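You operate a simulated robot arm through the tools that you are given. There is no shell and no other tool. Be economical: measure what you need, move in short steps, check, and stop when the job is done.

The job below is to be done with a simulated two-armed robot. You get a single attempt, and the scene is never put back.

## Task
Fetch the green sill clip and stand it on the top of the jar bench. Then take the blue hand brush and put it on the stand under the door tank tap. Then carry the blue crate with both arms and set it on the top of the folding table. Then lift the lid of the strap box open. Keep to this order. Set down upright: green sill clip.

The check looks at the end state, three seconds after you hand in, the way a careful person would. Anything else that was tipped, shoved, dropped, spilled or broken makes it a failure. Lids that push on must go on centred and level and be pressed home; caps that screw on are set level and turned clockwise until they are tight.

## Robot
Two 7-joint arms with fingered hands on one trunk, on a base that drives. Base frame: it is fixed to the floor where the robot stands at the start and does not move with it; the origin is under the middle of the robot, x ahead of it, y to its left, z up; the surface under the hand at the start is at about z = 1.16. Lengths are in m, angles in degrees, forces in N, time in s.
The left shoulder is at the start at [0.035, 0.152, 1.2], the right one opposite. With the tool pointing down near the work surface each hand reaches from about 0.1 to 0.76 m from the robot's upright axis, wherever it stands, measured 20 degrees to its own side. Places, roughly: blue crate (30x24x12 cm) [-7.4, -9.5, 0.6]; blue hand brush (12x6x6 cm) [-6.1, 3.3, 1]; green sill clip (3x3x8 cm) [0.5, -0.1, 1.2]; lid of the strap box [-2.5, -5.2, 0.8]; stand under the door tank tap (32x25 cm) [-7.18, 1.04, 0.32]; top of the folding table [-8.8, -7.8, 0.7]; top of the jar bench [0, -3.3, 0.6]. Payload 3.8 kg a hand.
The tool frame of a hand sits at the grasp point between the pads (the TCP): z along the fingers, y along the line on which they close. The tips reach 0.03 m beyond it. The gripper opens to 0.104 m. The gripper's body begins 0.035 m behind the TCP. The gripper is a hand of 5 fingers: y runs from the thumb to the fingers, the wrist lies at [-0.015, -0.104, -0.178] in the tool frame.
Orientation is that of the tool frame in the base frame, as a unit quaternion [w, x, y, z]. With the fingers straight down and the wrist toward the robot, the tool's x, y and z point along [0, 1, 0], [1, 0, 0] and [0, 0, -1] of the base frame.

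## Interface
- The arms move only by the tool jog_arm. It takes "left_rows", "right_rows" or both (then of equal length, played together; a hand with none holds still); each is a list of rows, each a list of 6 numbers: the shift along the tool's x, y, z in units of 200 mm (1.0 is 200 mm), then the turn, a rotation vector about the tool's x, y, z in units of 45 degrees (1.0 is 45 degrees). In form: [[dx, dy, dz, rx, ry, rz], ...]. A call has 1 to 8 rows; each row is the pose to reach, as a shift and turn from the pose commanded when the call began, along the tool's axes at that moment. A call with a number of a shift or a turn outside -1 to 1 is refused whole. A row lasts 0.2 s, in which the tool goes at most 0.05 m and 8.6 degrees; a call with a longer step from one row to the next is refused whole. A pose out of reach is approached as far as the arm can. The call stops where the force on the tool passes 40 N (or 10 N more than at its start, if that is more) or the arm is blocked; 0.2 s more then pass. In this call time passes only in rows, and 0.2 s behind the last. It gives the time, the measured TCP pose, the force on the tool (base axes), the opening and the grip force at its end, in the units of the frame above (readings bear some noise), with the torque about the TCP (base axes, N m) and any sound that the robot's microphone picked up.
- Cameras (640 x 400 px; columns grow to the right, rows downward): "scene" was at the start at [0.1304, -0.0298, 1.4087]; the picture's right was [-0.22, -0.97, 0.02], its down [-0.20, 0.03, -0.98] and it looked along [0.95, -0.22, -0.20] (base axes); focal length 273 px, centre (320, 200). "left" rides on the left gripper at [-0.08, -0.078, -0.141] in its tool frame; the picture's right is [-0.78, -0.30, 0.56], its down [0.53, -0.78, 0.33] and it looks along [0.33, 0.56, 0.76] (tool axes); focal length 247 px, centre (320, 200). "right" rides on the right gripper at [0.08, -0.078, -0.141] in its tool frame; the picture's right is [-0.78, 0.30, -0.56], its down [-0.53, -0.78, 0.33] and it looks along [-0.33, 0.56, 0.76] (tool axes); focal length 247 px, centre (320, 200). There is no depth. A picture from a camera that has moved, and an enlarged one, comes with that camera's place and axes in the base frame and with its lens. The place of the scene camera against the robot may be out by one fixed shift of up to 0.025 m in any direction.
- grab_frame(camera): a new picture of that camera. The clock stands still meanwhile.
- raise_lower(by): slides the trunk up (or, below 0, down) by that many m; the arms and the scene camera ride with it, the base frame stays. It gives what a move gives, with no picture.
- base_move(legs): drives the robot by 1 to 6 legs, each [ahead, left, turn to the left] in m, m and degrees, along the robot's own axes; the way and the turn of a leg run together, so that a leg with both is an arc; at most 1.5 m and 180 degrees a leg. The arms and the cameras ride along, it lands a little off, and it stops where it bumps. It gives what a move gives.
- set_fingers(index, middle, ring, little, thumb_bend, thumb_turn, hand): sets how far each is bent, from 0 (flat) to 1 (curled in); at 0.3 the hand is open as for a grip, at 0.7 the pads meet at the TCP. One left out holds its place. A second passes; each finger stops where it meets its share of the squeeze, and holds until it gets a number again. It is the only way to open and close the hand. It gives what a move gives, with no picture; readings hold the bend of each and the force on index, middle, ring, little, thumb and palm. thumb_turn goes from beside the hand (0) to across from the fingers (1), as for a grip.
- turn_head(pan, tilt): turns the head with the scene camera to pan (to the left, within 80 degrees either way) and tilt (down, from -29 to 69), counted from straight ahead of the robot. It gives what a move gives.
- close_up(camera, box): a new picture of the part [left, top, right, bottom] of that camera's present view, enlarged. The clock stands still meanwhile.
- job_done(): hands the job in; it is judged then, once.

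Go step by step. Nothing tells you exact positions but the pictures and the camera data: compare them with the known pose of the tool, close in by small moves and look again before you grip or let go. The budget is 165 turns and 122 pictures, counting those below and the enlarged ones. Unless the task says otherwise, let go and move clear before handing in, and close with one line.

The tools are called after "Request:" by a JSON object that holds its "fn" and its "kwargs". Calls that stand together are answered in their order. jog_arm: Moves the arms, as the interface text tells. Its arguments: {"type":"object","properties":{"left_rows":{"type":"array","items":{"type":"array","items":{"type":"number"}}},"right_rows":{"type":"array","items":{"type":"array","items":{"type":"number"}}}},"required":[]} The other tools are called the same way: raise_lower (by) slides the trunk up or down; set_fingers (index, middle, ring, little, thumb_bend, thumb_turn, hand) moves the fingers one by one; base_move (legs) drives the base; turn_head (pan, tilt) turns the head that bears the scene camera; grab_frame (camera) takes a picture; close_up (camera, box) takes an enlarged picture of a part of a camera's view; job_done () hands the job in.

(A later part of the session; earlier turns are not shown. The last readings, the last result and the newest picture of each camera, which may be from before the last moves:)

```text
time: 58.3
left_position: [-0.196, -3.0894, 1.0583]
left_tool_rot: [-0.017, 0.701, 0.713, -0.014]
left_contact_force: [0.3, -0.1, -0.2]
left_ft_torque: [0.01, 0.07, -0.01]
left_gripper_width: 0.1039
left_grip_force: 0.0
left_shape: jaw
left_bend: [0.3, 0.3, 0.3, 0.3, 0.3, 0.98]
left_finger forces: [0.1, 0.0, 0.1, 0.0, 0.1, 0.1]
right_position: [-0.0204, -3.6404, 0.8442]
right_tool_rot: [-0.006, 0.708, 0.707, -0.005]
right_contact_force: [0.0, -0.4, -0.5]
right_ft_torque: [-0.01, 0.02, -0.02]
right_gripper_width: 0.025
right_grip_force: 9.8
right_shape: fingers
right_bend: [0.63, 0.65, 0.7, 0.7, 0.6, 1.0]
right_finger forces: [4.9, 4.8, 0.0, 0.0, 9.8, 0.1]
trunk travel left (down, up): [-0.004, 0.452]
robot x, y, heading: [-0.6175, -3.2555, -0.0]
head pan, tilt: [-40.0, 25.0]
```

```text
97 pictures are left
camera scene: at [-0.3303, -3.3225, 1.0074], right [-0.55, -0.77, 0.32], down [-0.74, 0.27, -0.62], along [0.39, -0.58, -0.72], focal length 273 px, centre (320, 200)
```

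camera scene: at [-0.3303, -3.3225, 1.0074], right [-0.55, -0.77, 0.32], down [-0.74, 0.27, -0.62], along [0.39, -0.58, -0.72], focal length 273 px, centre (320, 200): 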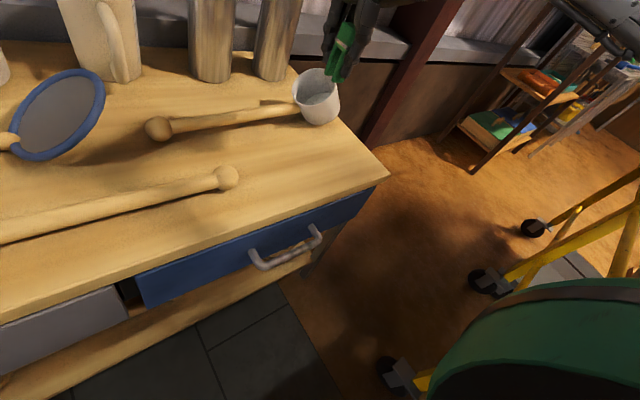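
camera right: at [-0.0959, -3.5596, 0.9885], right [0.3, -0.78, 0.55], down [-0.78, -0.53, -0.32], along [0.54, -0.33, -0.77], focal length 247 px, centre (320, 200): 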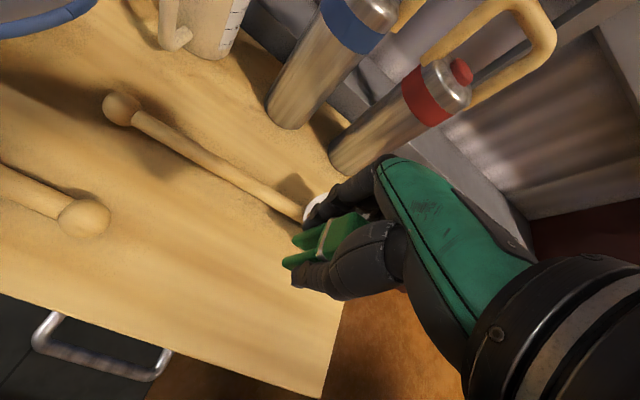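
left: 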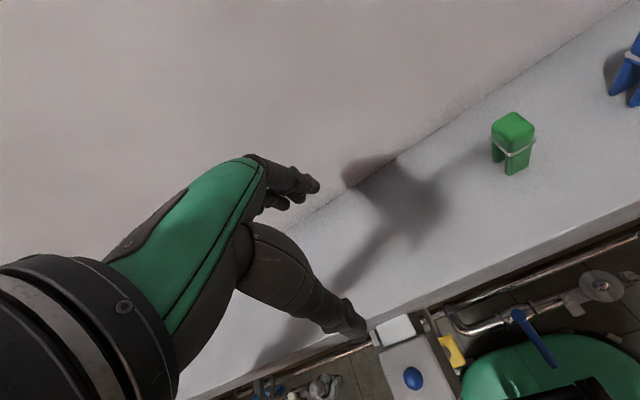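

The bench top works out nearer z 0.645. I'll shift 3 cm toward the front, clear of the dipper handle, and descend to just above the surface.

Request:
{"fn": "jog_arm", "kwargs": {"right_rows": [[0, -0.15, 0.1, 0, 0, 0], [0, -0.15, 0.3, 0, 0, 0], [0, -0.15, 0.5, 0, 0, 0], [0, -0.15, 0.65, 0, 0, 0]]}}

Request:
{"fn": "grab_frame", "kwargs": {"camera": "right"}}

Request:
{"fn": "grab_frame", "kwargs": {"camera": "scene"}}

```text
time: 59.3
left_position: [-0.196, -3.0889, 1.0572]
left_tool_rot: [-0.017, 0.702, 0.712, -0.013]
left_contact_force: [0.6, -0.9, -0.9]
left_ft_torque: [0.02, 0.0, -0.02]
left_gripper_width: 0.1039
left_grip_force: 0.0
left_shape: jaw
left_bend: [0.3, 0.3, 0.3, 0.3, 0.3, 0.98]
left_finger forces: [0.0, 0.1, 0.0, 0.1, 0.0, 0.1]
right_position: [-0.0534, -3.6425, 0.7145]
right_tool_rot: [-0.006, 0.708, 0.706, -0.006]
right_contact_force: [0.3, -0.3, -0.4]
right_ft_torque: [-0.01, 0.0, -0.01]
right_gripper_width: 0.0248
right_grip_force: 9.7
right_shape: fingers
right_bend: [0.63, 0.65, 0.7, 0.7, 0.6, 1.0]
right_finger forces: [5.0, 4.9, 0.1, 0.0, 9.9, 0.0]
trunk travel left (down, up): [-0.004, 0.452]
robot x, y, heading: [-0.616, -3.2513, 0.1]
head pan, tilt: [-40.0, 25.0]
```

```text
96 pictures are left
camera right: at [-0.1294, -3.5617, 0.8574], right [0.3, -0.78, 0.55], down [-0.78, -0.53, -0.32], along [0.54, -0.33, -0.77], focal length 247 px, centre (320, 200)
```

right: 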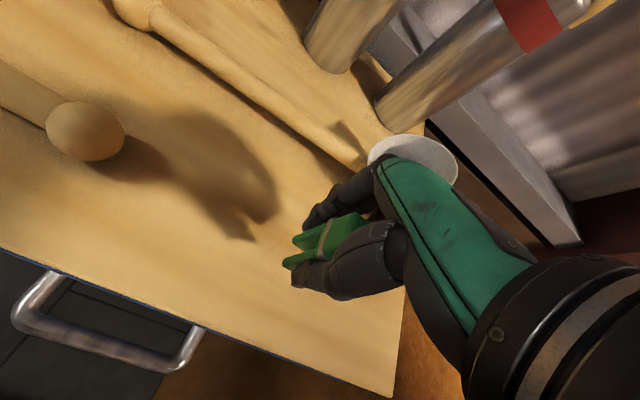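

```text
95 pictures are left
camera scene: at [-0.3305, -3.322, 1.0075], right [-0.55, -0.77, 0.32], down [-0.74, 0.27, -0.62], along [0.39, -0.58, -0.72], focal length 273 px, centre (320, 200)
```

scene: 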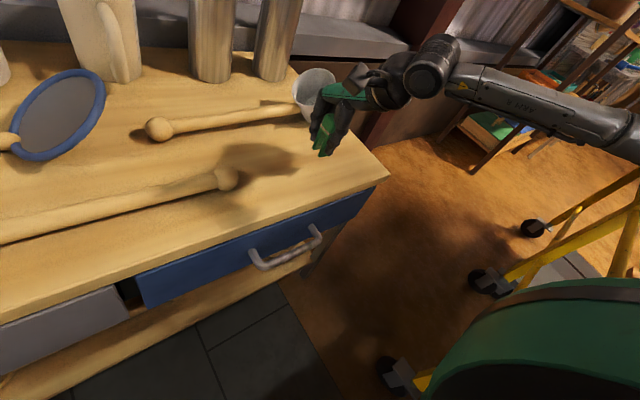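

The bench top appears to be at about z 0.634, and the clip bottom is about 3 cm above it. I'll go down gently.

Request:
{"fn": "jog_arm", "kwargs": {"right_rows": [[0, 0, 0.06, 0, 0, 0], [0, 0, 0.12, 0, 0, 0]]}}

Request:
{"fn": "close_up", "kwargs": {"camera": "right", "box": [220, 170, 420, 310]}}

Request:
{"fn": "close_up", "kwargs": {"camera": "scene", "box": [220, 60, 420, 210]}}

```text
time: 59.9
left_position: [-0.1959, -3.0895, 1.0576]
left_tool_rot: [-0.017, 0.701, 0.713, -0.014]
left_contact_force: [-0.2, 0.3, -0.6]
left_ft_torque: [-0.02, 0.01, 0.0]
left_gripper_width: 0.1035
left_grip_force: 0.0
left_shape: jaw
left_bend: [0.3, 0.3, 0.3, 0.3, 0.3, 0.98]
left_finger forces: [0.0, 0.0, 0.0, 0.1, 0.1, 0.0]
right_position: [-0.0526, -3.643, 0.6909]
right_tool_rot: [-0.006, 0.708, 0.706, -0.005]
right_contact_force: [-0.4, 0.2, 0.3]
right_ft_torque: [0.01, 0.0, 0.02]
right_gripper_width: 0.0249
right_grip_force: 9.8
right_shape: fingers
right_bend: [0.63, 0.65, 0.7, 0.7, 0.6, 1.0]
right_finger forces: [5.1, 4.9, 0.1, 0.1, 9.9, 0.0]
trunk travel left (down, up): [-0.004, 0.452]
robot x, y, heading: [-0.62, -3.2579, 0.5]
head pan, tilt: [-40.0, 25.0]
```

```text
2.86 times, centred on (320, 240) of right
camera zoom: at [-0.1291, -3.5626, 0.8334], right [0.3, -0.78, 0.55], down [-0.78, -0.53, -0.32], along [0.54, -0.34, -0.77], focal length 706 px, centre (320, 86)
```

zoom: 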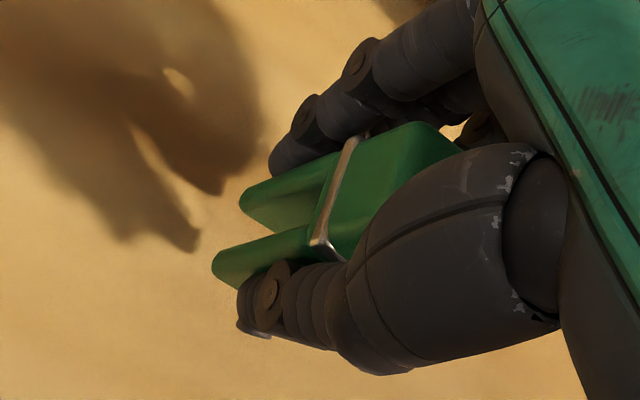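

```text
2.67 times, centred on (320, 135) of scene
camera zoom: at [-0.3307, -3.322, 1.0076], right [-0.55, -0.77, 0.32], down [-0.74, 0.27, -0.62], along [0.39, -0.58, -0.72], focal length 729 px, centre (320, 373)
```

zoom: 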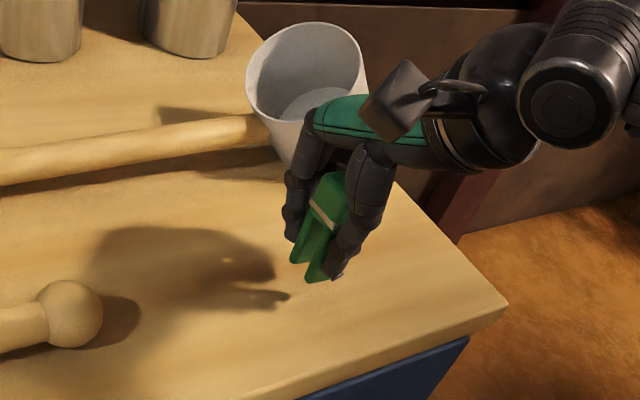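

Not in contact yet; the shadow puts the gap at a couple of centimetres. I'll continue in small steps.

Request:
{"fn": "jog_arm", "kwargs": {"right_rows": [[0, 0, 0.02, 0, 0, 0], [0, 0, 0.04, 0, 0, 0], [0, 0, 0.06, 0, 0, 0]]}}

Request:
{"fn": "close_up", "kwargs": {"camera": "scene", "box": [260, 90, 380, 180]}}

```text
time: 60.7
left_position: [-0.1961, -3.0888, 1.0582]
left_tool_rot: [-0.017, 0.701, 0.713, -0.014]
left_contact_force: [-0.5, 0.2, -0.1]
left_ft_torque: [0.01, -0.01, -0.01]
left_gripper_width: 0.1034
left_grip_force: 0.1
left_shape: jaw
left_bend: [0.3, 0.3, 0.3, 0.3, 0.3, 0.98]
left_finger forces: [0.0, 0.0, 0.1, 0.1, 0.0, 0.1]
right_position: [-0.0549, -3.6418, 0.6786]
right_tool_rot: [-0.006, 0.707, 0.707, -0.005]
right_contact_force: [0.8, 0.8, -0.4]
right_ft_torque: [0.02, -0.03, 0.03]
right_gripper_width: 0.0247
right_grip_force: 9.4
right_shape: fingers
right_bend: [0.63, 0.65, 0.7, 0.7, 0.6, 1.0]
right_finger forces: [5.0, 4.9, 0.0, 0.1, 9.9, 0.0]
trunk travel left (down, up): [-0.004, 0.452]
robot x, y, heading: [-0.6165, -3.2531, 0.4]
head pan, tilt: [-40.0, 25.0]
```

```text
4.44 times, centred on (320, 135) of scene
camera zoom: at [-0.3308, -3.3219, 1.0076], right [-0.55, -0.77, 0.32], down [-0.74, 0.27, -0.62], along [0.39, -0.58, -0.72], focal length 1215 px, centre (320, 489)
```

zoom: 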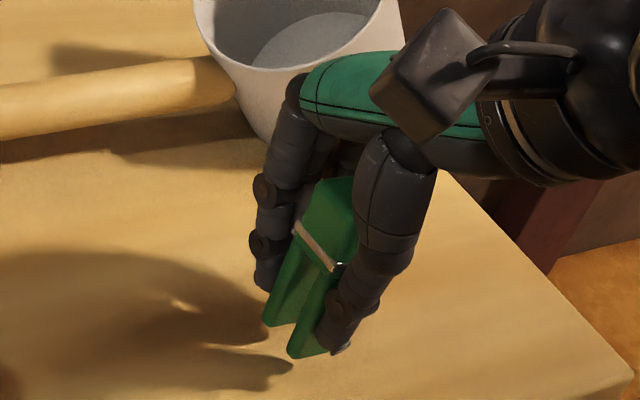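

Nearly down; the shadow is closing in on the clip's foot.

Request:
{"fn": "jog_arm", "kwargs": {"right_rows": [[0, 0, 0.02, 0, 0, 0], [0, 0, 0.035, 0, 0, 0]]}}

Request:
{"fn": "close_up", "kwargs": {"camera": "scene", "box": [260, 90, 380, 180]}}

```text
time: 61.3
left_position: [-0.1964, -3.0883, 1.0582]
left_tool_rot: [-0.018, 0.702, 0.712, -0.014]
left_contact_force: [0.2, -0.3, 0.6]
left_ft_torque: [0.01, 0.01, 0.01]
left_gripper_width: 0.1037
left_grip_force: 0.0
left_shape: jaw
left_bend: [0.3, 0.3, 0.3, 0.3, 0.3, 0.98]
left_finger forces: [0.1, 0.0, 0.1, 0.0, 0.0, 0.0]
right_position: [-0.0534, -3.6419, 0.6723]
right_tool_rot: [-0.005, 0.708, 0.707, -0.005]
right_contact_force: [-0.4, -0.3, -0.1]
right_ft_torque: [0.05, -0.01, 0.01]
right_gripper_width: 0.025
right_grip_force: 10.1
right_shape: fingers
right_bend: [0.63, 0.65, 0.7, 0.7, 0.6, 1.0]
right_finger forces: [5.0, 4.9, 0.0, 0.1, 9.9, 0.0]
trunk travel left (down, up): [-0.004, 0.452]
robot x, y, heading: [-0.6144, -3.2545, 0.1]
head pan, tilt: [-40.0, 25.0]
```

```text
4.44 times, centred on (320, 135) of scene
camera zoom: at [-0.3308, -3.3219, 1.0076], right [-0.55, -0.77, 0.32], down [-0.74, 0.27, -0.62], along [0.39, -0.58, -0.72], focal length 1215 px, centre (320, 489)
```

zoom: 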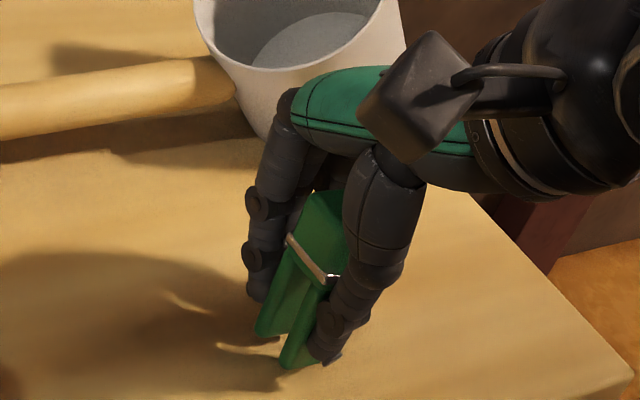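

Request:
{"fn": "jog_arm", "kwargs": {"right_rows": [[0, 0, 0.015, 0, 0, 0], [0, 0, 0.025, 0, 0, 0]]}}

Request:
{"fn": "close_up", "kwargs": {"camera": "scene", "box": [260, 90, 380, 180]}}

```text
time: 61.9
left_position: [-0.1965, -3.0882, 1.058]
left_tool_rot: [-0.018, 0.701, 0.713, -0.013]
left_contact_force: [-0.8, -0.4, -0.5]
left_ft_torque: [0.02, -0.01, 0.02]
left_gripper_width: 0.1037
left_grip_force: 0.0
left_shape: jaw
left_bend: [0.3, 0.3, 0.3, 0.3, 0.3, 0.98]
left_finger forces: [0.1, 0.0, 0.0, 0.1, 0.0, 0.0]
right_position: [-0.054, -3.6398, 0.6669]
right_tool_rot: [-0.006, 0.708, 0.706, -0.005]
right_contact_force: [-0.6, -0.3, 0.4]
right_ft_torque: [0.0, -0.03, -0.02]
right_gripper_width: 0.0251
right_grip_force: 10.5
right_shape: fingers
right_bend: [0.63, 0.65, 0.7, 0.7, 0.6, 1.0]
right_finger forces: [5.0, 5.1, 0.0, 0.0, 10.0, 0.1]
trunk travel left (down, up): [-0.004, 0.452]
robot x, y, heading: [-0.6176, -3.2505, 0.0]
head pan, tilt: [-40.0, 25.0]
```

```text
4.44 times, centred on (320, 135) of scene
camera zoom: at [-0.3309, -3.3218, 1.0077], right [-0.55, -0.77, 0.32], down [-0.74, 0.27, -0.62], along [0.39, -0.58, -0.72], focal length 1215 px, centre (320, 489)
```

zoom: 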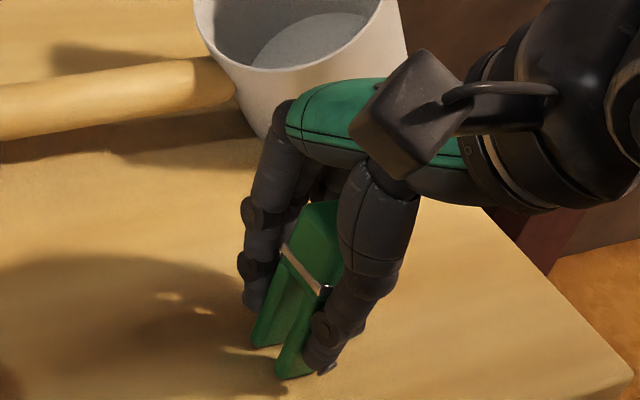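

Request:
{"fn": "jog_arm", "kwargs": {"right_rows": [[0, 0, 0.01, 0, 0, 0], [0, 0, 0.02, 0, 0, 0], [0, 0, 0.03, 0, 0, 0]]}}

Request:
{"fn": "close_up", "kwargs": {"camera": "scene", "box": [260, 90, 380, 180]}}

```text
time: 62.7
left_position: [-0.1989, -3.0878, 1.0595]
left_tool_rot: [-0.016, 0.702, 0.712, -0.013]
left_contact_force: [-0.2, -0.4, 0.1]
left_ft_torque: [-0.03, -0.01, -0.01]
left_gripper_width: 0.1037
left_grip_force: 0.1
left_shape: jaw
left_bend: [0.3, 0.3, 0.3, 0.3, 0.3, 0.98]
left_finger forces: [0.0, 0.0, 0.1, 0.0, 0.0, 0.0]
right_position: [-0.0546, -3.6394, 0.6647]
right_tool_rot: [-0.001, 0.708, 0.706, -0.004]
right_contact_force: [2.0, -1.6, 16.3]
right_ft_torque: [-0.1, -0.05, 0.0]
right_gripper_width: 0.0249
right_grip_force: 12.2
right_shape: fingers
right_bend: [0.64, 0.65, 0.7, 0.7, 0.6, 1.0]
right_finger forces: [6.2, 7.3, 0.1, 0.0, 11.2, 0.1]
trunk travel left (down, up): [-0.004, 0.452]
robot x, y, heading: [-0.6147, -3.2544, -0.2]
head pan, tilt: [-40.0, 25.0]
```

```text
4.44 times, centred on (320, 135) of scene
camera zoom: at [-0.3323, -3.3211, 1.0086], right [-0.56, -0.77, 0.32], down [-0.74, 0.27, -0.62], along [0.39, -0.58, -0.71], focal length 1215 px, centre (320, 489)
```

zoom: 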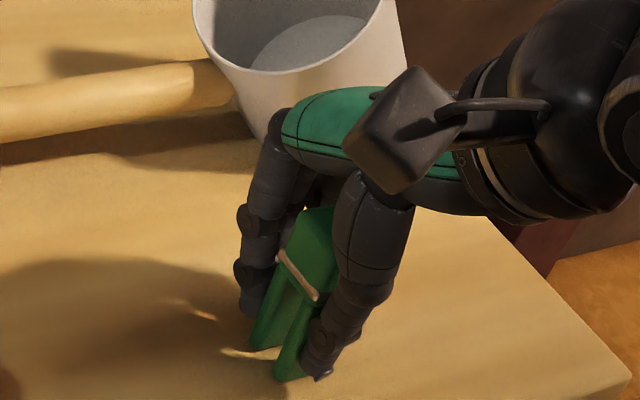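

Contact at 16 N, so the clip is standing. I'll ease off 2 mm and open the fingers part way.

Request:
{"fn": "jog_arm", "kwargs": {"right_rows": [[0, 0, -0.015, 0, 0, 0]]}}

Request:
{"fn": "set_fingers", "kwargs": {"hand": "right", "index": 0.57, "middle": 0.57, "ring": 0.57, "little": 0.57, "thumb_bend": 0.52}}

Request:
{"fn": "close_up", "kwargs": {"camera": "scene", "box": [260, 90, 380, 180]}}

```text
time: 63.1
left_position: [-0.1973, -3.087, 1.0581]
left_tool_rot: [-0.017, 0.701, 0.712, -0.015]
left_contact_force: [-0.8, 0.5, -0.2]
left_ft_torque: [-0.01, 0.02, -0.01]
left_gripper_width: 0.1036
left_grip_force: 0.0
left_shape: jaw
left_bend: [0.3, 0.3, 0.3, 0.3, 0.3, 0.98]
left_finger forces: [0.0, 0.0, 0.0, 0.1, 0.0, 0.0]
right_position: [-0.0554, -3.6388, 0.6661]
right_tool_rot: [-0.005, 0.708, 0.706, -0.005]
right_contact_force: [3.2, -2.8, 11.7]
right_ft_torque: [-0.1, -0.16, 0.04]
right_gripper_width: 0.0249
right_grip_force: 12.3
right_shape: fingers
right_bend: [0.63, 0.64, 0.7, 0.7, 0.6, 1.0]
right_finger forces: [6.8, 7.4, 0.1, 0.0, 10.5, 0.1]
trunk travel left (down, up): [-0.004, 0.452]
robot x, y, heading: [-0.6167, -3.2523, 0.1]
head pan, tilt: [-40.0, 25.0]
```

```text
time: 64.1
left_position: [-0.1964, -3.0883, 1.0584]
left_tool_rot: [-0.018, 0.701, 0.713, -0.015]
left_contact_force: [0.0, -0.8, -0.4]
left_ft_torque: [0.01, 0.02, -0.02]
left_gripper_width: 0.1041
left_grip_force: 0.2
left_shape: jaw
left_bend: [0.3, 0.3, 0.3, 0.3, 0.3, 0.98]
left_finger forces: [0.0, 0.0, 0.0, 0.0, 0.0, 0.0]
right_position: [-0.0549, -3.6383, 0.6653]
right_tool_rot: [-0.005, 0.707, 0.707, -0.005]
right_contact_force: [-0.1, -0.5, 0.3]
right_ft_torque: [0.0, 0.01, -0.01]
right_gripper_width: 0.0409
right_grip_force: 0.1
right_shape: fingers
right_bend: [0.56, 0.56, 0.56, 0.56, 0.52, 1.0]
right_finger forces: [0.0, 0.0, 0.1, 0.0, 0.0, 0.0]
trunk travel left (down, up): [-0.004, 0.452]
robot x, y, heading: [-0.6151, -3.2531, 0.1]
head pan, tilt: [-40.0, 25.0]
```

```text
4.44 times, centred on (320, 135) of scene
camera zoom: at [-0.3309, -3.3219, 1.0076], right [-0.55, -0.77, 0.32], down [-0.74, 0.27, -0.62], along [0.39, -0.58, -0.72], focal length 1215 px, centre (320, 489)
```

zoom: 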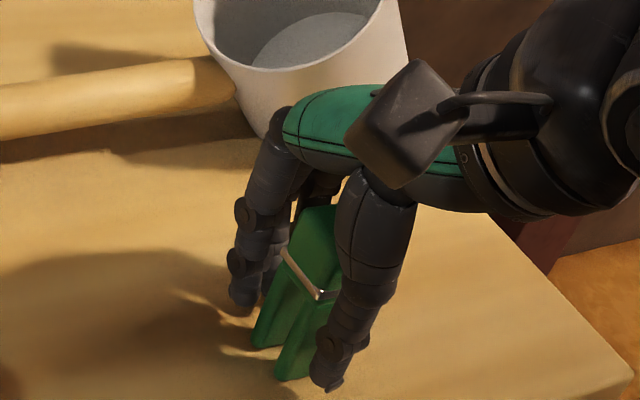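

The clip stands free. I'll open slightly more and lift straight up.

Request:
{"fn": "set_fingers", "kwargs": {"hand": "right", "index": 0.48, "middle": 0.48, "ring": 0.48, "little": 0.48, "thumb_bend": 0.4}}

Request:
{"fn": "jog_arm", "kwargs": {"right_rows": [[0, 0, -0.15, 0, 0, 0], [0, 0, -0.35, 0, 0, 0], [0, 0, -0.55, 0, 0, 0], [0, 0, -0.75, 0, 0, 0], [0, 0, -0.95, 0, 0, 0]]}}

Request:
{"fn": "grab_frame", "kwargs": {"camera": "scene"}}

```text
time: 65.1
left_position: [-0.1965, -3.0886, 1.0587]
left_tool_rot: [-0.017, 0.701, 0.713, -0.014]
left_contact_force: [-0.6, -0.1, -0.2]
left_ft_torque: [0.0, 0.01, 0.0]
left_gripper_width: 0.1036
left_grip_force: 0.1
left_shape: jaw
left_bend: [0.3, 0.3, 0.3, 0.3, 0.3, 0.98]
left_finger forces: [0.0, 0.0, 0.1, 0.0, 0.0, 0.0]
right_position: [-0.0562, -3.6391, 0.6643]
right_tool_rot: [-0.006, 0.708, 0.706, -0.006]
right_contact_force: [-0.5, 0.3, -0.1]
right_ft_torque: [-0.03, 0.03, -0.02]
right_gripper_width: 0.0669
right_grip_force: 0.1
right_shape: fingers
right_bend: [0.48, 0.48, 0.48, 0.48, 0.4, 0.99]
right_finger forces: [0.0, 0.1, 0.0, 0.1, 0.0, 0.0]
trunk travel left (down, up): [-0.004, 0.452]
robot x, y, heading: [-0.6203, -3.2556, -0.4]
head pan, tilt: [-40.0, 25.0]
```

```text
time: 66.3
left_position: [-0.1964, -3.089, 1.0577]
left_tool_rot: [-0.017, 0.702, 0.712, -0.015]
left_contact_force: [0.3, -0.3, 0.4]
left_ft_torque: [-0.01, 0.0, -0.02]
left_gripper_width: 0.1036
left_grip_force: 0.0
left_shape: jaw
left_bend: [0.3, 0.3, 0.3, 0.3, 0.3, 0.98]
left_finger forces: [0.0, 0.1, 0.0, 0.0, 0.0, 0.0]
right_position: [-0.0553, -3.6377, 0.8564]
right_tool_rot: [-0.006, 0.708, 0.707, -0.006]
right_contact_force: [-0.6, -0.1, 0.5]
right_ft_torque: [-0.01, -0.01, 0.0]
right_gripper_width: 0.0671
right_grip_force: 0.1
right_shape: fingers
right_bend: [0.48, 0.48, 0.48, 0.48, 0.4, 0.99]
right_finger forces: [0.1, 0.0, 0.0, 0.1, 0.1, 0.0]
trunk travel left (down, up): [-0.004, 0.452]
robot x, y, heading: [-0.6154, -3.2506, 0.1]
head pan, tilt: [-40.0, 25.0]
```

```text
87 pictures are left
camera scene: at [-0.3311, -3.3216, 1.0078], right [-0.55, -0.77, 0.32], down [-0.74, 0.27, -0.62], along [0.39, -0.58, -0.72], focal length 273 px, centre (320, 200)
```

scene: 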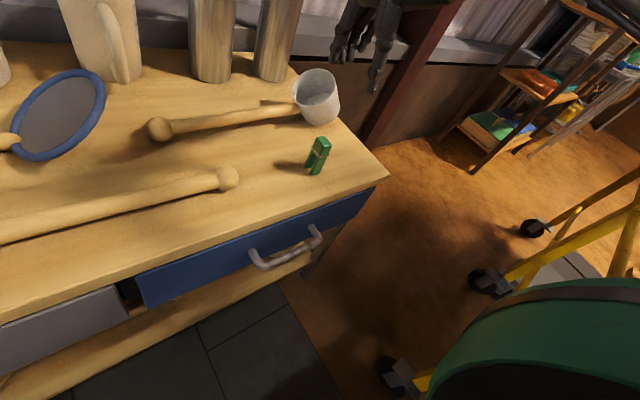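

The clip stands upright on the bench. I'll raise the trunk, bring the hands in and back away.

Request:
{"fn": "raise_lower", "kwargs": {"by": 0.272}}

Request:
{"fn": "jog_arm", "kwargs": {"right_rows": [[0, -0.15, -0.15, 0, 0, 0], [0.15, -0.3, -0.25, 0, 0, 0], [0.3, -0.45, -0.35, 0, 0, 0], [0.4, -0.6, -0.4, 0, 0, 0], [0.5, -0.75, -0.5, 0, 0, 0], [0.6, -0.9, -0.6, 0, 0, 0]], "left_rows": [[0, -0.15, 0, 0, 0, 0], [0, -0.3, 0, 0, 0, 0], [0, -0.45, 0, 0, 0, 0], [0, -0.55, 0, 0, 0, 0], [0, -0.6, 0, 0, 0, 0], [0, -0.6, 0, 0, 0, 0]]}}

Request:
{"fn": "base_move", "kwargs": {"legs": [[-0.5, 0, 0], [0, 0, 130]]}}

Request:
{"fn": "turn_head", "kwargs": {"pan": 0, "tilt": 15}}

Request:
{"fn": "grab_frame", "kwargs": {"camera": "scene"}}

```text
time: 69.1
left_position: [-0.1962, -3.0882, 1.3298]
left_tool_rot: [-0.017, 0.701, 0.712, -0.014]
left_contact_force: [0.5, -0.4, -0.6]
left_ft_torque: [-0.02, -0.03, 0.03]
left_gripper_width: 0.1037
left_grip_force: 0.1
left_shape: jaw
left_bend: [0.3, 0.3, 0.3, 0.3, 0.3, 0.98]
left_finger forces: [0.0, 0.0, 0.1, 0.0, 0.0, 0.0]
right_position: [-0.0527, -3.6395, 1.1263]
right_tool_rot: [-0.005, 0.708, 0.706, -0.005]
right_contact_force: [0.4, -0.4, 0.4]
right_ft_torque: [0.02, -0.01, -0.05]
right_gripper_width: 0.0671
right_grip_force: 0.0
right_shape: fingers
right_bend: [0.48, 0.48, 0.48, 0.48, 0.4, 0.99]
right_finger forces: [0.0, 0.0, 0.0, 0.1, 0.1, 0.0]
trunk travel left (down, up): [-0.276, 0.18]
robot x, y, heading: [-0.6186, -3.2524, -0.3]
head pan, tilt: [-40.0, 25.0]
```

```text
time: 70.5
left_position: [-0.3156, -3.0898, 1.3357]
left_tool_rot: [-0.016, 0.701, 0.713, -0.014]
left_contact_force: [-0.4, -0.6, 0.4]
left_ft_torque: [-0.01, 0.01, 0.02]
left_gripper_width: 0.1036
left_grip_force: 0.0
left_shape: jaw
left_bend: [0.3, 0.3, 0.3, 0.3, 0.3, 0.98]
left_finger forces: [0.0, 0.0, 0.0, 0.0, 0.0, 0.0]
right_position: [-0.2294, -3.5176, 1.2497]
right_tool_rot: [-0.005, 0.708, 0.706, -0.005]
right_contact_force: [-0.5, -0.4, -0.8]
right_ft_torque: [0.01, 0.01, -0.02]
right_gripper_width: 0.0672
right_grip_force: 0.0
right_shape: fingers
right_bend: [0.48, 0.48, 0.48, 0.48, 0.4, 0.99]
right_finger forces: [0.0, 0.0, 0.0, 0.0, 0.2, 0.0]
trunk travel left (down, up): [-0.276, 0.18]
robot x, y, heading: [-0.6155, -3.2515, -0.0]
head pan, tilt: [-40.0, 25.0]
```

```text
time: 78.7
left_position: [-1.4269, -3.1213, 1.3356]
left_tool_rot: [0.005, -0.341, 0.94, -0.021]
left_contact_force: [0.0, 1.1, 0.1]
left_ft_torque: [0.03, 0.01, -0.02]
left_gripper_width: 0.1038
left_grip_force: 0.1
left_shape: jaw
left_bend: [0.3, 0.3, 0.3, 0.3, 0.3, 0.98]
left_finger forces: [0.0, 0.1, 0.1, 0.0, 0.0, 0.0]
right_position: [-1.1494, -2.783, 1.25]
right_tool_rot: [0.003, -0.333, 0.943, -0.007]
right_contact_force: [0.0, -0.5, 0.0]
right_ft_torque: [0.02, 0.02, -0.03]
right_gripper_width: 0.0673
right_grip_force: 0.1
right_shape: fingers
right_bend: [0.48, 0.48, 0.48, 0.48, 0.4, 0.99]
right_finger forces: [0.1, 0.0, 0.0, 0.0, 0.1, 0.0]
trunk travel left (down, up): [-0.276, 0.18]
robot x, y, heading: [-1.1068, -3.2536, 129.1]
head pan, tilt: [-40.0, 25.0]
```

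```text
time: 79.8
left_position: [-1.4277, -3.1215, 1.3356]
left_tool_rot: [0.005, -0.341, 0.94, -0.021]
left_contact_force: [-0.2, -0.7, -0.2]
left_ft_torque: [-0.01, -0.01, -0.02]
left_gripper_width: 0.1036
left_grip_force: 0.1
left_shape: jaw
left_bend: [0.3, 0.3, 0.3, 0.3, 0.3, 0.98]
left_finger forces: [0.1, 0.0, 0.1, 0.0, 0.0, 0.1]
right_position: [-1.1493, -2.7834, 1.2483]
right_tool_rot: [0.003, -0.333, 0.943, -0.007]
right_contact_force: [0.9, -0.3, 0.8]
right_ft_torque: [-0.03, -0.02, -0.01]
right_gripper_width: 0.0672
right_grip_force: 0.0
right_shape: fingers
right_bend: [0.48, 0.48, 0.48, 0.48, 0.4, 0.99]
right_finger forces: [0.0, 0.0, 0.0, 0.1, 0.0, 0.0]
trunk travel left (down, up): [-0.276, 0.18]
robot x, y, heading: [-1.11, -3.2503, 128.9]
head pan, tilt: [0.0, 15.0]
```

```text
86 pictures are left
camera scene: at [-1.1978, -3.1578, 1.3958], right [0.78, 0.63, 0.0], down [0.22, -0.27, -0.94], along [-0.59, 0.73, -0.34], focal length 273 px, centre (320, 200)
```

scene: 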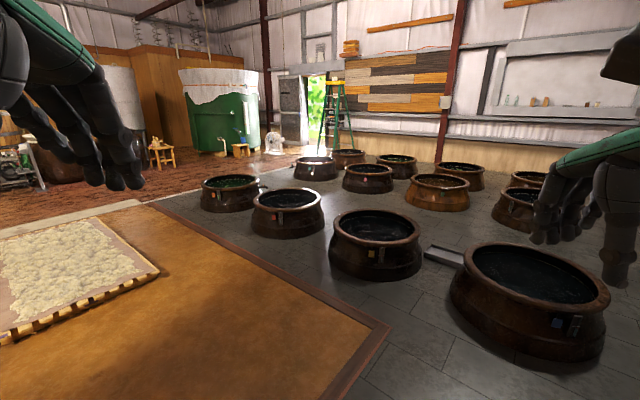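

I can see the green-tank-with-tap stand far ahead on the left and a green step-ladder near the brush's place. I'll go back through the known lane and then west along the aisle between the vat rows.

Request:
{"fn": "base_move", "kwargs": {"legs": [[0, 0, -38.9], [1.25, -0.31, 0], [0.6, -0.55, 0], [1.3, -0.02, 0], [0, 0, 90]]}}

Request:
{"fn": "turn_head", "kwargs": {"pan": 0, "tilt": 20}}

Request:
{"fn": "grab_frame", "kwargs": {"camera": "scene"}}

```text
time: 101.8
left_position: [-0.4863, -0.3178, 1.3351]
left_tool_rot: [0.014, -0.704, 0.71, -0.018]
left_contact_force: [0.1, 0.0, -0.6]
left_ft_torque: [0.04, -0.02, 0.0]
left_gripper_width: 0.1036
left_grip_force: 0.1
left_shape: jaw
left_bend: [0.3, 0.3, 0.3, 0.3, 0.3, 0.98]
left_finger forces: [0.1, 0.0, 0.0, 0.0, 0.0, 0.0]
right_position: [-0.563, 0.1126, 1.2489]
right_tool_rot: [0.005, -0.698, 0.716, -0.005]
right_contact_force: [0.8, 0.8, 0.4]
right_ft_torque: [-0.04, -0.03, -0.02]
right_gripper_width: 0.0673
right_grip_force: 0.1
right_shape: fingers
right_bend: [0.48, 0.48, 0.48, 0.48, 0.4, 0.99]
right_finger forces: [0.0, 0.0, 0.0, 0.0, 0.0, 0.1]
trunk travel left (down, up): [-0.276, 0.18]
robot x, y, heading: [-0.1792, -0.1647, 178.6]
head pan, tilt: [0.0, 15.0]
```

```text
time: 102.5
left_position: [-0.4854, -0.3186, 1.3361]
left_tool_rot: [0.014, -0.704, 0.71, -0.017]
left_contact_force: [0.6, -0.1, 0.6]
left_ft_torque: [0.04, -0.02, -0.01]
left_gripper_width: 0.1036
left_grip_force: 0.0
left_shape: jaw
left_bend: [0.3, 0.3, 0.3, 0.3, 0.3, 0.98]
left_finger forces: [0.0, 0.1, 0.0, 0.0, 0.1, 0.0]
right_position: [-0.5622, 0.1122, 1.2492]
right_tool_rot: [0.005, -0.697, 0.717, -0.006]
right_contact_force: [-0.1, 0.4, -0.6]
right_ft_torque: [0.03, 0.01, 0.03]
right_gripper_width: 0.0669
right_grip_force: 0.1
right_shape: fingers
right_bend: [0.48, 0.48, 0.48, 0.48, 0.4, 0.99]
right_finger forces: [0.0, 0.0, 0.0, 0.1, 0.0, 0.0]
trunk travel left (down, up): [-0.276, 0.18]
robot x, y, heading: [-0.1778, -0.1623, 178.6]
head pan, tilt: [0.0, 20.0]
```

```text
85 pictures are left
camera scene: at [-0.3159, -0.1689, 1.3878], right [0.02, 1.0, 0.0], down [0.42, -0.01, -0.91], along [-0.91, 0.02, -0.42], focal length 273 px, centre (320, 200)
```

scene: 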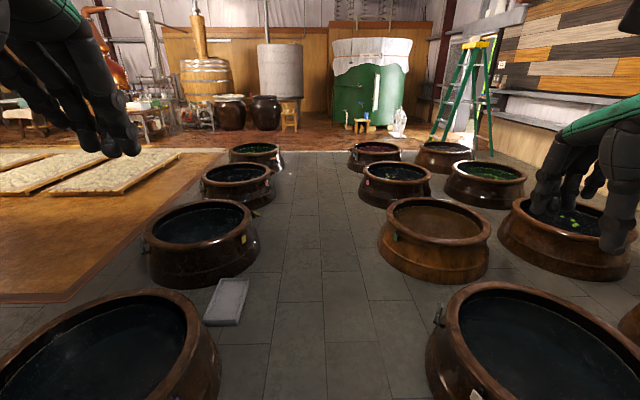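

The aisle is clear and about 1 m wide, centred near y -0.12. I'll drive west along it.

Request:
{"fn": "base_move", "kwargs": {"legs": [[0, 0, 1.4], [1.4, -0.04, 0], [1.3, 0, 0]]}}

Request:
{"fn": "grab_frame", "kwargs": {"camera": "scene"}}

```text
time: 115.8
left_position: [-3.1625, -0.1497, 1.3355]
left_tool_rot: [0.014, -0.697, 0.717, -0.018]
left_contact_force: [-0.9, 0.5, -0.4]
left_ft_torque: [-0.01, 0.02, 0.0]
left_gripper_width: 0.1035
left_grip_force: 0.0
left_shape: jaw
left_bend: [0.3, 0.3, 0.3, 0.3, 0.3, 0.98]
left_finger forces: [0.1, 0.0, 0.1, 0.1, 0.0, 0.0]
right_position: [-3.2298, 0.283, 1.2492]
right_tool_rot: [0.005, -0.69, 0.724, -0.005]
right_contact_force: [-0.9, 0.8, -0.5]
right_ft_torque: [0.01, 0.02, 0.01]
right_gripper_width: 0.067
right_grip_force: 0.0
right_shape: fingers
right_bend: [0.48, 0.48, 0.48, 0.48, 0.4, 0.99]
right_finger forces: [0.0, 0.0, 0.0, 0.1, 0.1, 0.0]
trunk travel left (down, up): [-0.276, 0.18]
robot x, y, heading: [-2.8545, 0.0022, 177.5]
head pan, tilt: [0.0, 20.0]
```

```text
84 pictures are left
camera scene: at [-2.9893, -0.0033, 1.3878], right [0.04, 1.0, 0.0], down [0.42, -0.02, -0.91], along [-0.91, 0.04, -0.42], focal length 273 px, centre (320, 200)
```

scene: 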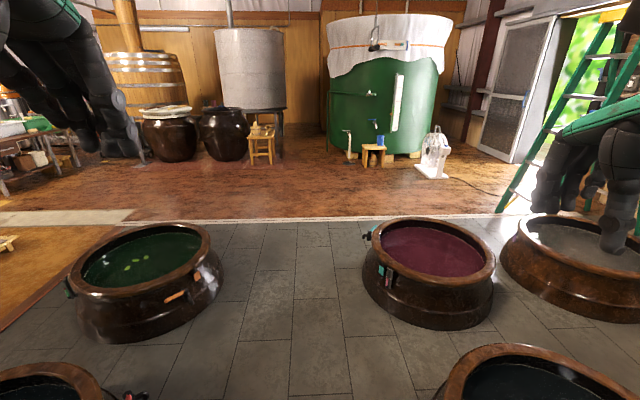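

There's a stool-like stand below the green tank's tap, and the step-ladder is on the right. I'll drive to the end of the aisle, correcting the drift, and look for the brush.

Request:
{"fn": "base_move", "kwargs": {"legs": [[0, 0, 2.5], [1.3, 0.13, 0], [1.0, 0, 0]]}}

Request:
{"fn": "turn_head", "kwargs": {"pan": -70, "tilt": 10}}

Request:
{"fn": "grab_frame", "kwargs": {"camera": "scene"}}

Request:
{"fn": "turn_head", "kwargs": {"pan": -15, "tilt": 20}}

Request:
{"fn": "grab_frame", "kwargs": {"camera": "scene"}}

```text
time: 127.6
left_position: [-5.4636, -0.2763, 1.3357]
left_tool_rot: [-0.013, 0.707, -0.707, 0.017]
left_contact_force: [0.1, 0.6, 0.7]
left_ft_torque: [0.04, 0.01, -0.02]
left_gripper_width: 0.1039
left_grip_force: 0.1
left_shape: jaw
left_bend: [0.3, 0.3, 0.3, 0.3, 0.3, 0.98]
left_finger forces: [0.0, 0.0, 0.0, 0.0, 0.0, 0.0]
right_position: [-5.5449, 0.1531, 1.2496]
right_tool_rot: [0.006, -0.701, 0.713, -0.005]
right_contact_force: [-0.8, 0.5, -0.3]
right_ft_torque: [-0.01, 0.01, 0.03]
right_gripper_width: 0.067
right_grip_force: 0.1
right_shape: fingers
right_bend: [0.48, 0.48, 0.48, 0.48, 0.4, 0.99]
right_finger forces: [0.1, 0.0, 0.0, 0.1, 0.0, 0.1]
trunk travel left (down, up): [-0.276, 0.18]
robot x, y, heading: [-5.1619, -0.1156, 179.0]
head pan, tilt: [0.0, 20.0]
```

```text
time: 129.0
left_position: [-5.4643, -0.2771, 1.3353]
left_tool_rot: [0.013, -0.707, 0.707, -0.017]
left_contact_force: [0.8, -0.2, 1.2]
left_ft_torque: [-0.03, 0.01, -0.01]
left_gripper_width: 0.1039
left_grip_force: 0.1
left_shape: jaw
left_bend: [0.3, 0.3, 0.3, 0.3, 0.3, 0.98]
left_finger forces: [0.0, 0.0, 0.0, 0.0, 0.1, 0.0]
right_position: [-5.5456, 0.1536, 1.2483]
right_tool_rot: [0.006, -0.701, 0.713, -0.006]
right_contact_force: [1.0, 0.0, 0.3]
right_ft_torque: [-0.01, 0.01, 0.01]
right_gripper_width: 0.0673
right_grip_force: 0.2
right_shape: fingers
right_bend: [0.48, 0.48, 0.48, 0.48, 0.4, 0.99]
right_finger forces: [0.0, 0.0, 0.1, 0.1, 0.0, 0.1]
trunk travel left (down, up): [-0.276, 0.18]
robot x, y, heading: [-5.1604, -0.1185, 179.1]
head pan, tilt: [-70.0, 10.0]
```

```text
83 pictures are left
camera scene: at [-5.235, -0.0385, 1.4093], right [0.94, 0.33, 0.08], down [0.14, -0.17, -0.98], along [-0.31, 0.93, -0.2], focal length 273 px, centre (320, 200)
```

scene: 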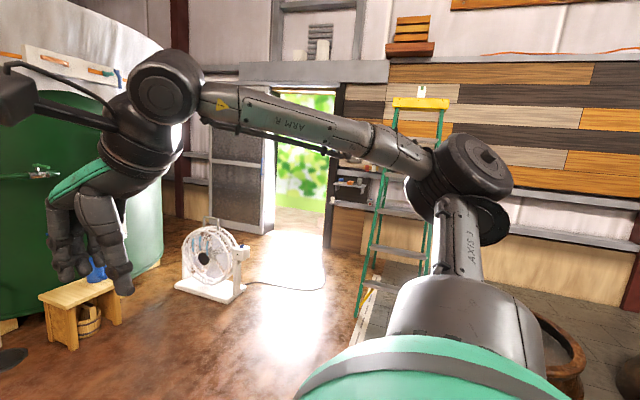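

```text
time: 130.2
left_position: [-5.4647, -0.2765, 1.3364]
left_tool_rot: [-0.014, 0.707, -0.707, 0.017]
left_contact_force: [0.1, -0.9, -0.6]
left_ft_torque: [0.0, 0.04, 0.0]
left_gripper_width: 0.1037
left_grip_force: 0.0
left_shape: jaw
left_bend: [0.3, 0.3, 0.3, 0.3, 0.3, 0.98]
left_finger forces: [0.0, 0.0, 0.1, 0.0, 0.0, 0.1]
right_position: [-5.5456, 0.1535, 1.25]
right_tool_rot: [0.006, -0.701, 0.713, -0.005]
right_contact_force: [-0.5, 0.9, -0.1]
right_ft_torque: [-0.03, -0.02, 0.02]
right_gripper_width: 0.0673
right_grip_force: 0.1
right_shape: fingers
right_bend: [0.48, 0.48, 0.48, 0.48, 0.4, 0.99]
right_finger forces: [0.0, 0.1, 0.0, 0.1, 0.1, 0.1]
trunk travel left (down, up): [-0.276, 0.18]
robot x, y, heading: [-5.1596, -0.1197, 179.1]
head pan, tilt: [-15.0, 20.0]
```

```text
82 pictures are left
camera scene: at [-5.2923, -0.1009, 1.3881], right [0.27, 0.96, 0.02], down [0.41, -0.09, -0.91], along [-0.87, 0.26, -0.42], focal length 273 px, centre (320, 200)
```

scene: 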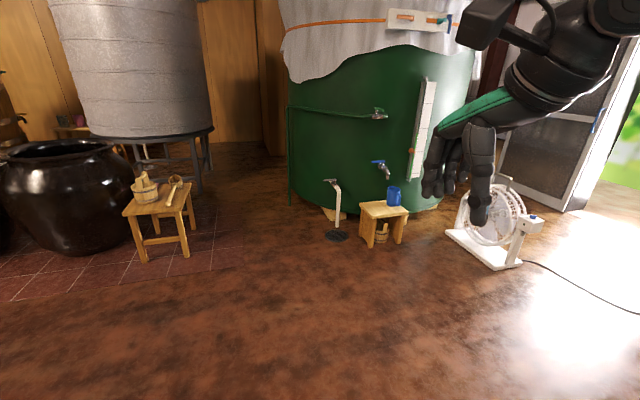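

The stand with the blue cup under the tap sits at (-7.18, 1.04). The brush appears to be on a small wall shelf by the door, so I'll move to face that from a distance.

Request:
{"fn": "base_move", "kwargs": {"legs": [[0.95, 0, 0], [0, 0, -89], [0.9, 0, 0]]}}

Request:
{"fn": "turn_head", "kwargs": {"pan": 0, "tilt": 20}}

Request:
{"fn": "grab_frame", "kwargs": {"camera": "scene"}}

```text
time: 143.5
left_position: [-6.3102, 1.1275, 1.3353]
left_tool_rot: [-0.002, -0.015, 1.0, -0.02]
left_contact_force: [0.1, -0.2, 0.6]
left_ft_torque: [-0.01, 0.01, 0.0]
left_gripper_width: 0.1036
left_grip_force: 0.0
left_shape: jaw
left_bend: [0.3, 0.3, 0.3, 0.3, 0.3, 0.98]
left_finger forces: [0.0, 0.1, 0.0, 0.1, 0.0, 0.1]
right_position: [-5.8832, 1.2215, 1.249]
right_tool_rot: [0.0, -0.006, 1.0, -0.007]
right_contact_force: [-1.0, 0.3, 0.2]
right_ft_torque: [0.0, 0.03, 0.01]
right_gripper_width: 0.067
right_grip_force: 0.0
right_shape: fingers
right_bend: [0.48, 0.48, 0.48, 0.48, 0.4, 0.99]
right_finger forces: [0.1, 0.0, 0.1, 0.0, 0.1, 0.0]
trunk travel left (down, up): [-0.276, 0.18]
robot x, y, heading: [-6.1444, 0.8314, 90.8]
head pan, tilt: [-15.0, 20.0]
```

```text
time: 144.3
left_position: [-6.3102, 1.1285, 1.3356]
left_tool_rot: [-0.002, -0.015, 1.0, -0.021]
left_contact_force: [-0.5, 0.8, -0.7]
left_ft_torque: [0.01, 0.01, -0.01]
left_gripper_width: 0.1038
left_grip_force: 0.1
left_shape: jaw
left_bend: [0.3, 0.3, 0.3, 0.3, 0.3, 0.98]
left_finger forces: [0.0, 0.0, 0.1, 0.0, 0.1, 0.0]
right_position: [-5.8833, 1.2224, 1.2469]
right_tool_rot: [0.0, -0.006, 1.0, -0.008]
right_contact_force: [-0.2, -0.6, -0.1]
right_ft_torque: [0.03, 0.03, 0.02]
right_gripper_width: 0.0671
right_grip_force: 0.1
right_shape: fingers
right_bend: [0.48, 0.48, 0.48, 0.48, 0.4, 0.99]
right_finger forces: [0.0, 0.1, 0.0, 0.0, 0.0, 0.1]
trunk travel left (down, up): [-0.276, 0.18]
robot x, y, heading: [-6.1432, 0.8258, 91.0]
head pan, tilt: [0.0, 20.0]
```

```text
81 pictures are left
camera scene: at [-6.147, 0.954, 1.3877], right [1.0, 0.01, 0.0], down [0.01, -0.42, -0.91], along [-0.01, 0.91, -0.42], focal length 273 px, centre (320, 200)
```

scene: 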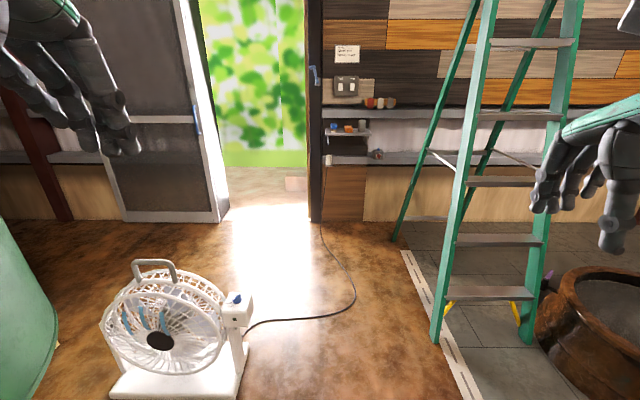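

Request:
{"fn": "close_up", "kwargs": {"camera": "scene", "box": [300, 60, 430, 240]}}

```text
2.22 times, centred on (365, 150) of scene
camera zoom: at [-6.147, 0.954, 1.3877], right [1.0, 0.01, 0.0], down [0.01, -0.42, -0.91], along [-0.01, 0.91, -0.42], focal length 607 px, centre (220, 311)
```

zoom: 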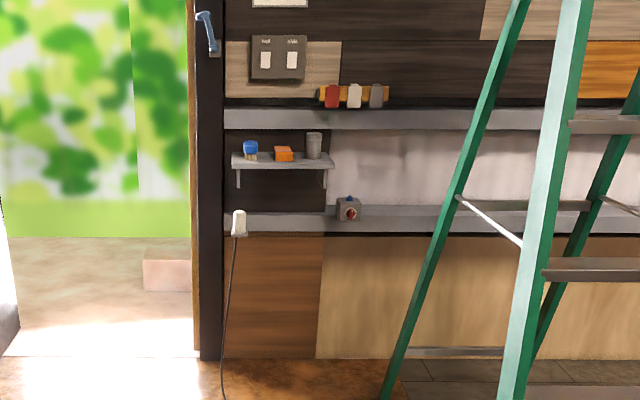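

The blue brush is end-on on the small shelf (z about 0.94), with an orange box about 7 cm to its right. The fan cable lies across the only way in, so I'll edge forward between the fan and the ladder, keeping clear of both.

Request:
{"fn": "base_move", "kwargs": {"legs": [[0, 0, -1], [1.1, 0.0, 0]]}}

Request:
{"fn": "turn_head", "kwargs": {"pan": 0, "tilt": 35}}

Request:
{"fn": "grab_frame", "kwargs": {"camera": "scene"}}

```text
time: 150.2
left_position: [-6.2462, 2.2316, 1.3359]
left_tool_rot: [-0.003, 0.026, 0.999, -0.02]
left_contact_force: [0.4, 0.7, 0.1]
left_ft_torque: [-0.02, -0.04, -0.01]
left_gripper_width: 0.104
left_grip_force: 0.1
left_shape: jaw
left_bend: [0.3, 0.3, 0.3, 0.3, 0.3, 0.98]
left_finger forces: [0.1, 0.0, 0.0, 0.0, 0.1, 0.1]
right_position: [-5.8138, 2.2881, 1.2488]
right_tool_rot: [0.0, 0.036, 0.999, -0.007]
right_contact_force: [0.2, -0.4, 0.0]
right_ft_torque: [0.0, 0.02, 0.01]
right_gripper_width: 0.0671
right_grip_force: 0.0
right_shape: fingers
right_bend: [0.48, 0.48, 0.48, 0.48, 0.4, 0.99]
right_finger forces: [0.0, 0.0, 0.0, 0.0, 0.0, 0.0]
trunk travel left (down, up): [-0.276, 0.18]
robot x, y, heading: [-6.1083, 1.9212, 86.2]
head pan, tilt: [0.0, 20.0]
```

```text
time: 151.0
left_position: [-6.2455, 2.2316, 1.3353]
left_tool_rot: [-0.003, 0.027, 0.999, -0.022]
left_contact_force: [-0.2, -0.4, -0.3]
left_ft_torque: [-0.03, -0.01, 0.03]
left_gripper_width: 0.1038
left_grip_force: 0.0
left_shape: jaw
left_bend: [0.3, 0.3, 0.3, 0.3, 0.3, 0.98]
left_finger forces: [0.1, 0.0, 0.0, 0.0, 0.0, 0.1]
right_position: [-5.8135, 2.2901, 1.2494]
right_tool_rot: [0.0, 0.034, 0.999, -0.007]
right_contact_force: [-0.6, -0.5, -0.2]
right_ft_torque: [0.0, 0.01, -0.01]
right_gripper_width: 0.0671
right_grip_force: 0.0
right_shape: fingers
right_bend: [0.48, 0.48, 0.48, 0.48, 0.4, 0.99]
right_finger forces: [0.0, 0.0, 0.0, 0.1, 0.0, 0.0]
trunk travel left (down, up): [-0.276, 0.18]
robot x, y, heading: [-6.1048, 1.9187, 86.2]
head pan, tilt: [0.0, 35.0]
```

```text
79 pictures are left
camera scene: at [-6.0979, 2.0367, 1.3645], right [1.0, -0.07, 0.0], down [-0.04, -0.64, -0.77], along [0.05, 0.76, -0.64], focal length 273 px, centre (320, 200)
```

scene: 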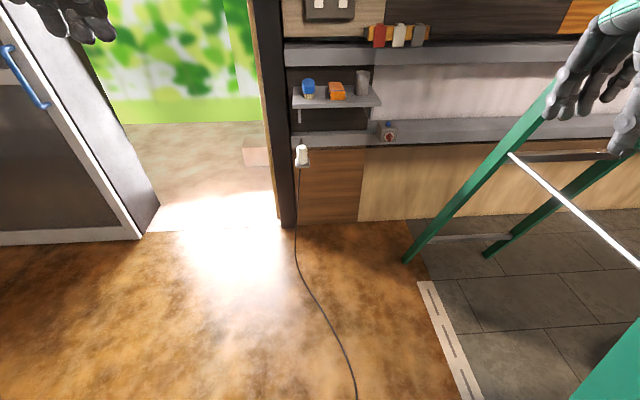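

I'll straighten up and ease forward and left into the space west of the cable.

Request:
{"fn": "base_move", "kwargs": {"legs": [[0, 0, 3.8], [0.45, 0.05, 0], [0.32, 0.2, 0]]}}

Request:
{"fn": "turn_head", "kwargs": {"pan": -20, "tilt": 30}}

Request:
{"fn": "grab_frame", "kwargs": {"camera": "scene"}}

```text
time: 156.2
left_position: [-6.5166, 2.9982, 1.3363]
left_tool_rot: [-0.002, -0.006, 1.0, -0.021]
left_contact_force: [-0.6, -0.1, -0.1]
left_ft_torque: [0.0, 0.0, -0.03]
left_gripper_width: 0.104
left_grip_force: 0.0
left_shape: jaw
left_bend: [0.3, 0.3, 0.3, 0.3, 0.3, 0.98]
left_finger forces: [0.0, 0.0, 0.0, 0.0, 0.0, 0.1]
right_position: [-6.088, 3.0834, 1.2489]
right_tool_rot: [0.001, 0.003, 1.0, -0.007]
right_contact_force: [0.3, -0.3, -0.9]
right_ft_torque: [0.02, 0.0, -0.02]
right_gripper_width: 0.067
right_grip_force: 0.1
right_shape: fingers
right_bend: [0.48, 0.48, 0.48, 0.48, 0.4, 0.99]
right_finger forces: [0.1, 0.0, 0.1, 0.0, 0.0, 0.0]
trunk travel left (down, up): [-0.276, 0.18]
robot x, y, heading: [-6.3583, 2.6985, 89.7]
head pan, tilt: [0.0, 35.0]
```

```text
time: 157.0
left_position: [-6.5178, 2.9999, 1.3354]
left_tool_rot: [-0.003, -0.006, 1.0, -0.022]
left_contact_force: [-0.4, 0.2, 0.6]
left_ft_torque: [-0.02, 0.01, -0.01]
left_gripper_width: 0.1037
left_grip_force: 0.0
left_shape: jaw
left_bend: [0.3, 0.3, 0.3, 0.3, 0.3, 0.98]
left_finger forces: [0.0, 0.0, 0.0, 0.0, 0.1, 0.0]
right_position: [-6.0898, 3.0859, 1.2479]
right_tool_rot: [0.0, 0.003, 1.0, -0.008]
right_contact_force: [0.2, -0.4, 0.2]
right_ft_torque: [0.02, 0.0, 0.0]
right_gripper_width: 0.067
right_grip_force: 0.0
right_shape: fingers
right_bend: [0.48, 0.48, 0.48, 0.48, 0.4, 0.99]
right_finger forces: [0.0, 0.0, 0.0, 0.0, 0.0, 0.0]
trunk travel left (down, up): [-0.276, 0.18]
robot x, y, heading: [-6.3547, 2.696, 89.8]
head pan, tilt: [-20.0, 30.0]
```

```text
78 pictures are left
camera scene: at [-6.3267, 2.8124, 1.3724], right [0.94, -0.34, 0.03], down [-0.17, -0.54, -0.82], along [0.3, 0.77, -0.57], focal length 273 px, centre (320, 200)
```

scene: 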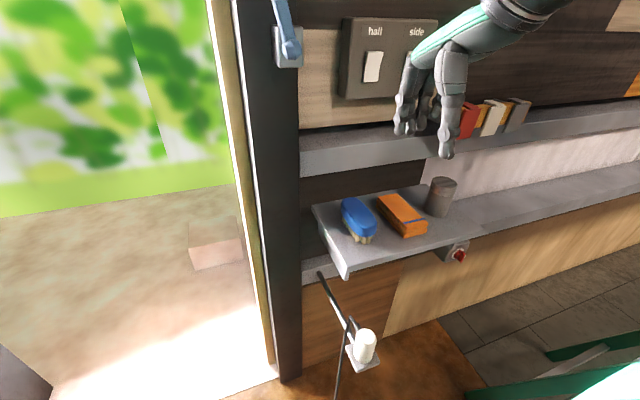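

Good view: brush on the left, orange box and cup to its right, on the small shelf with a ledge above and behind. The right hand camera will let me triangulate it.

Request:
{"fn": "grab_frame", "kwargs": {"camera": "right"}}

Request:
{"fn": "close_up", "kwargs": {"camera": "scene", "box": [290, 120, 490, 290]}}

Request:
{"fn": "grab_frame", "kwargs": {"camera": "left"}}

```text
77 pictures are left
camera right: at [-6.1701, 3.0108, 1.3921], right [0.78, 0.3, 0.55], down [0.53, -0.78, -0.32], along [0.34, 0.54, -0.77], focal length 247 px, centre (320, 200)
```

right: 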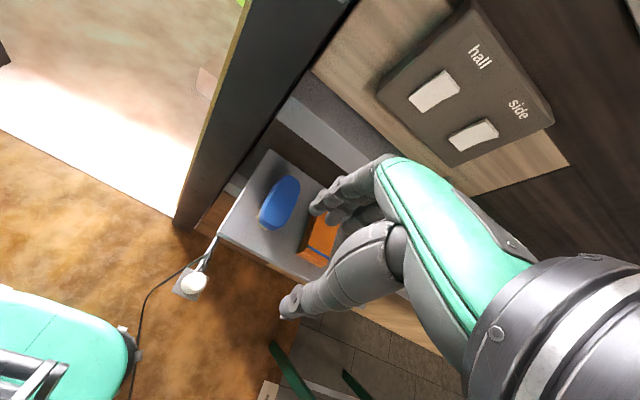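

```text
2.35 times, centred on (390, 205) of scene
camera zoom: at [-6.3267, 2.8124, 1.3724], right [0.94, -0.34, 0.03], down [-0.17, -0.54, -0.82], along [0.3, 0.77, -0.57], focal length 643 px, centre (155, 188)
```

zoom: 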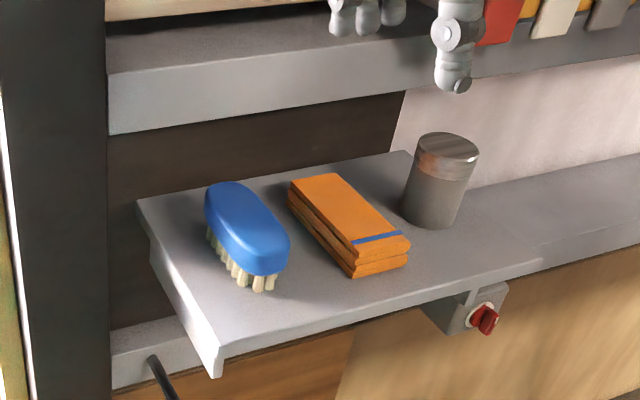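

```text
75 pictures are left
camera left: at [-6.4366, 2.9288, 1.48], right [0.78, -0.31, -0.55], down [-0.53, -0.8, -0.3], along [-0.34, 0.52, -0.78], focal length 247 px, centre (320, 200)
```

left: 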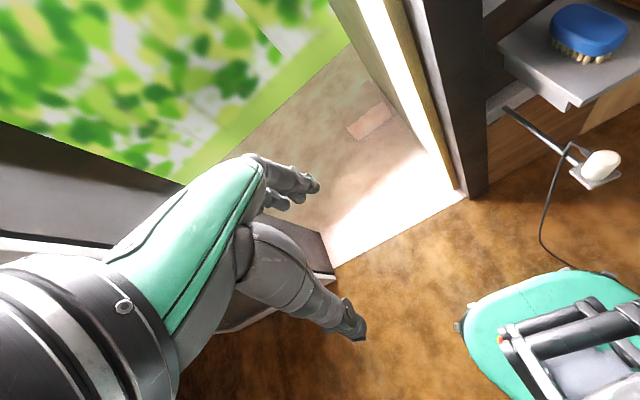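

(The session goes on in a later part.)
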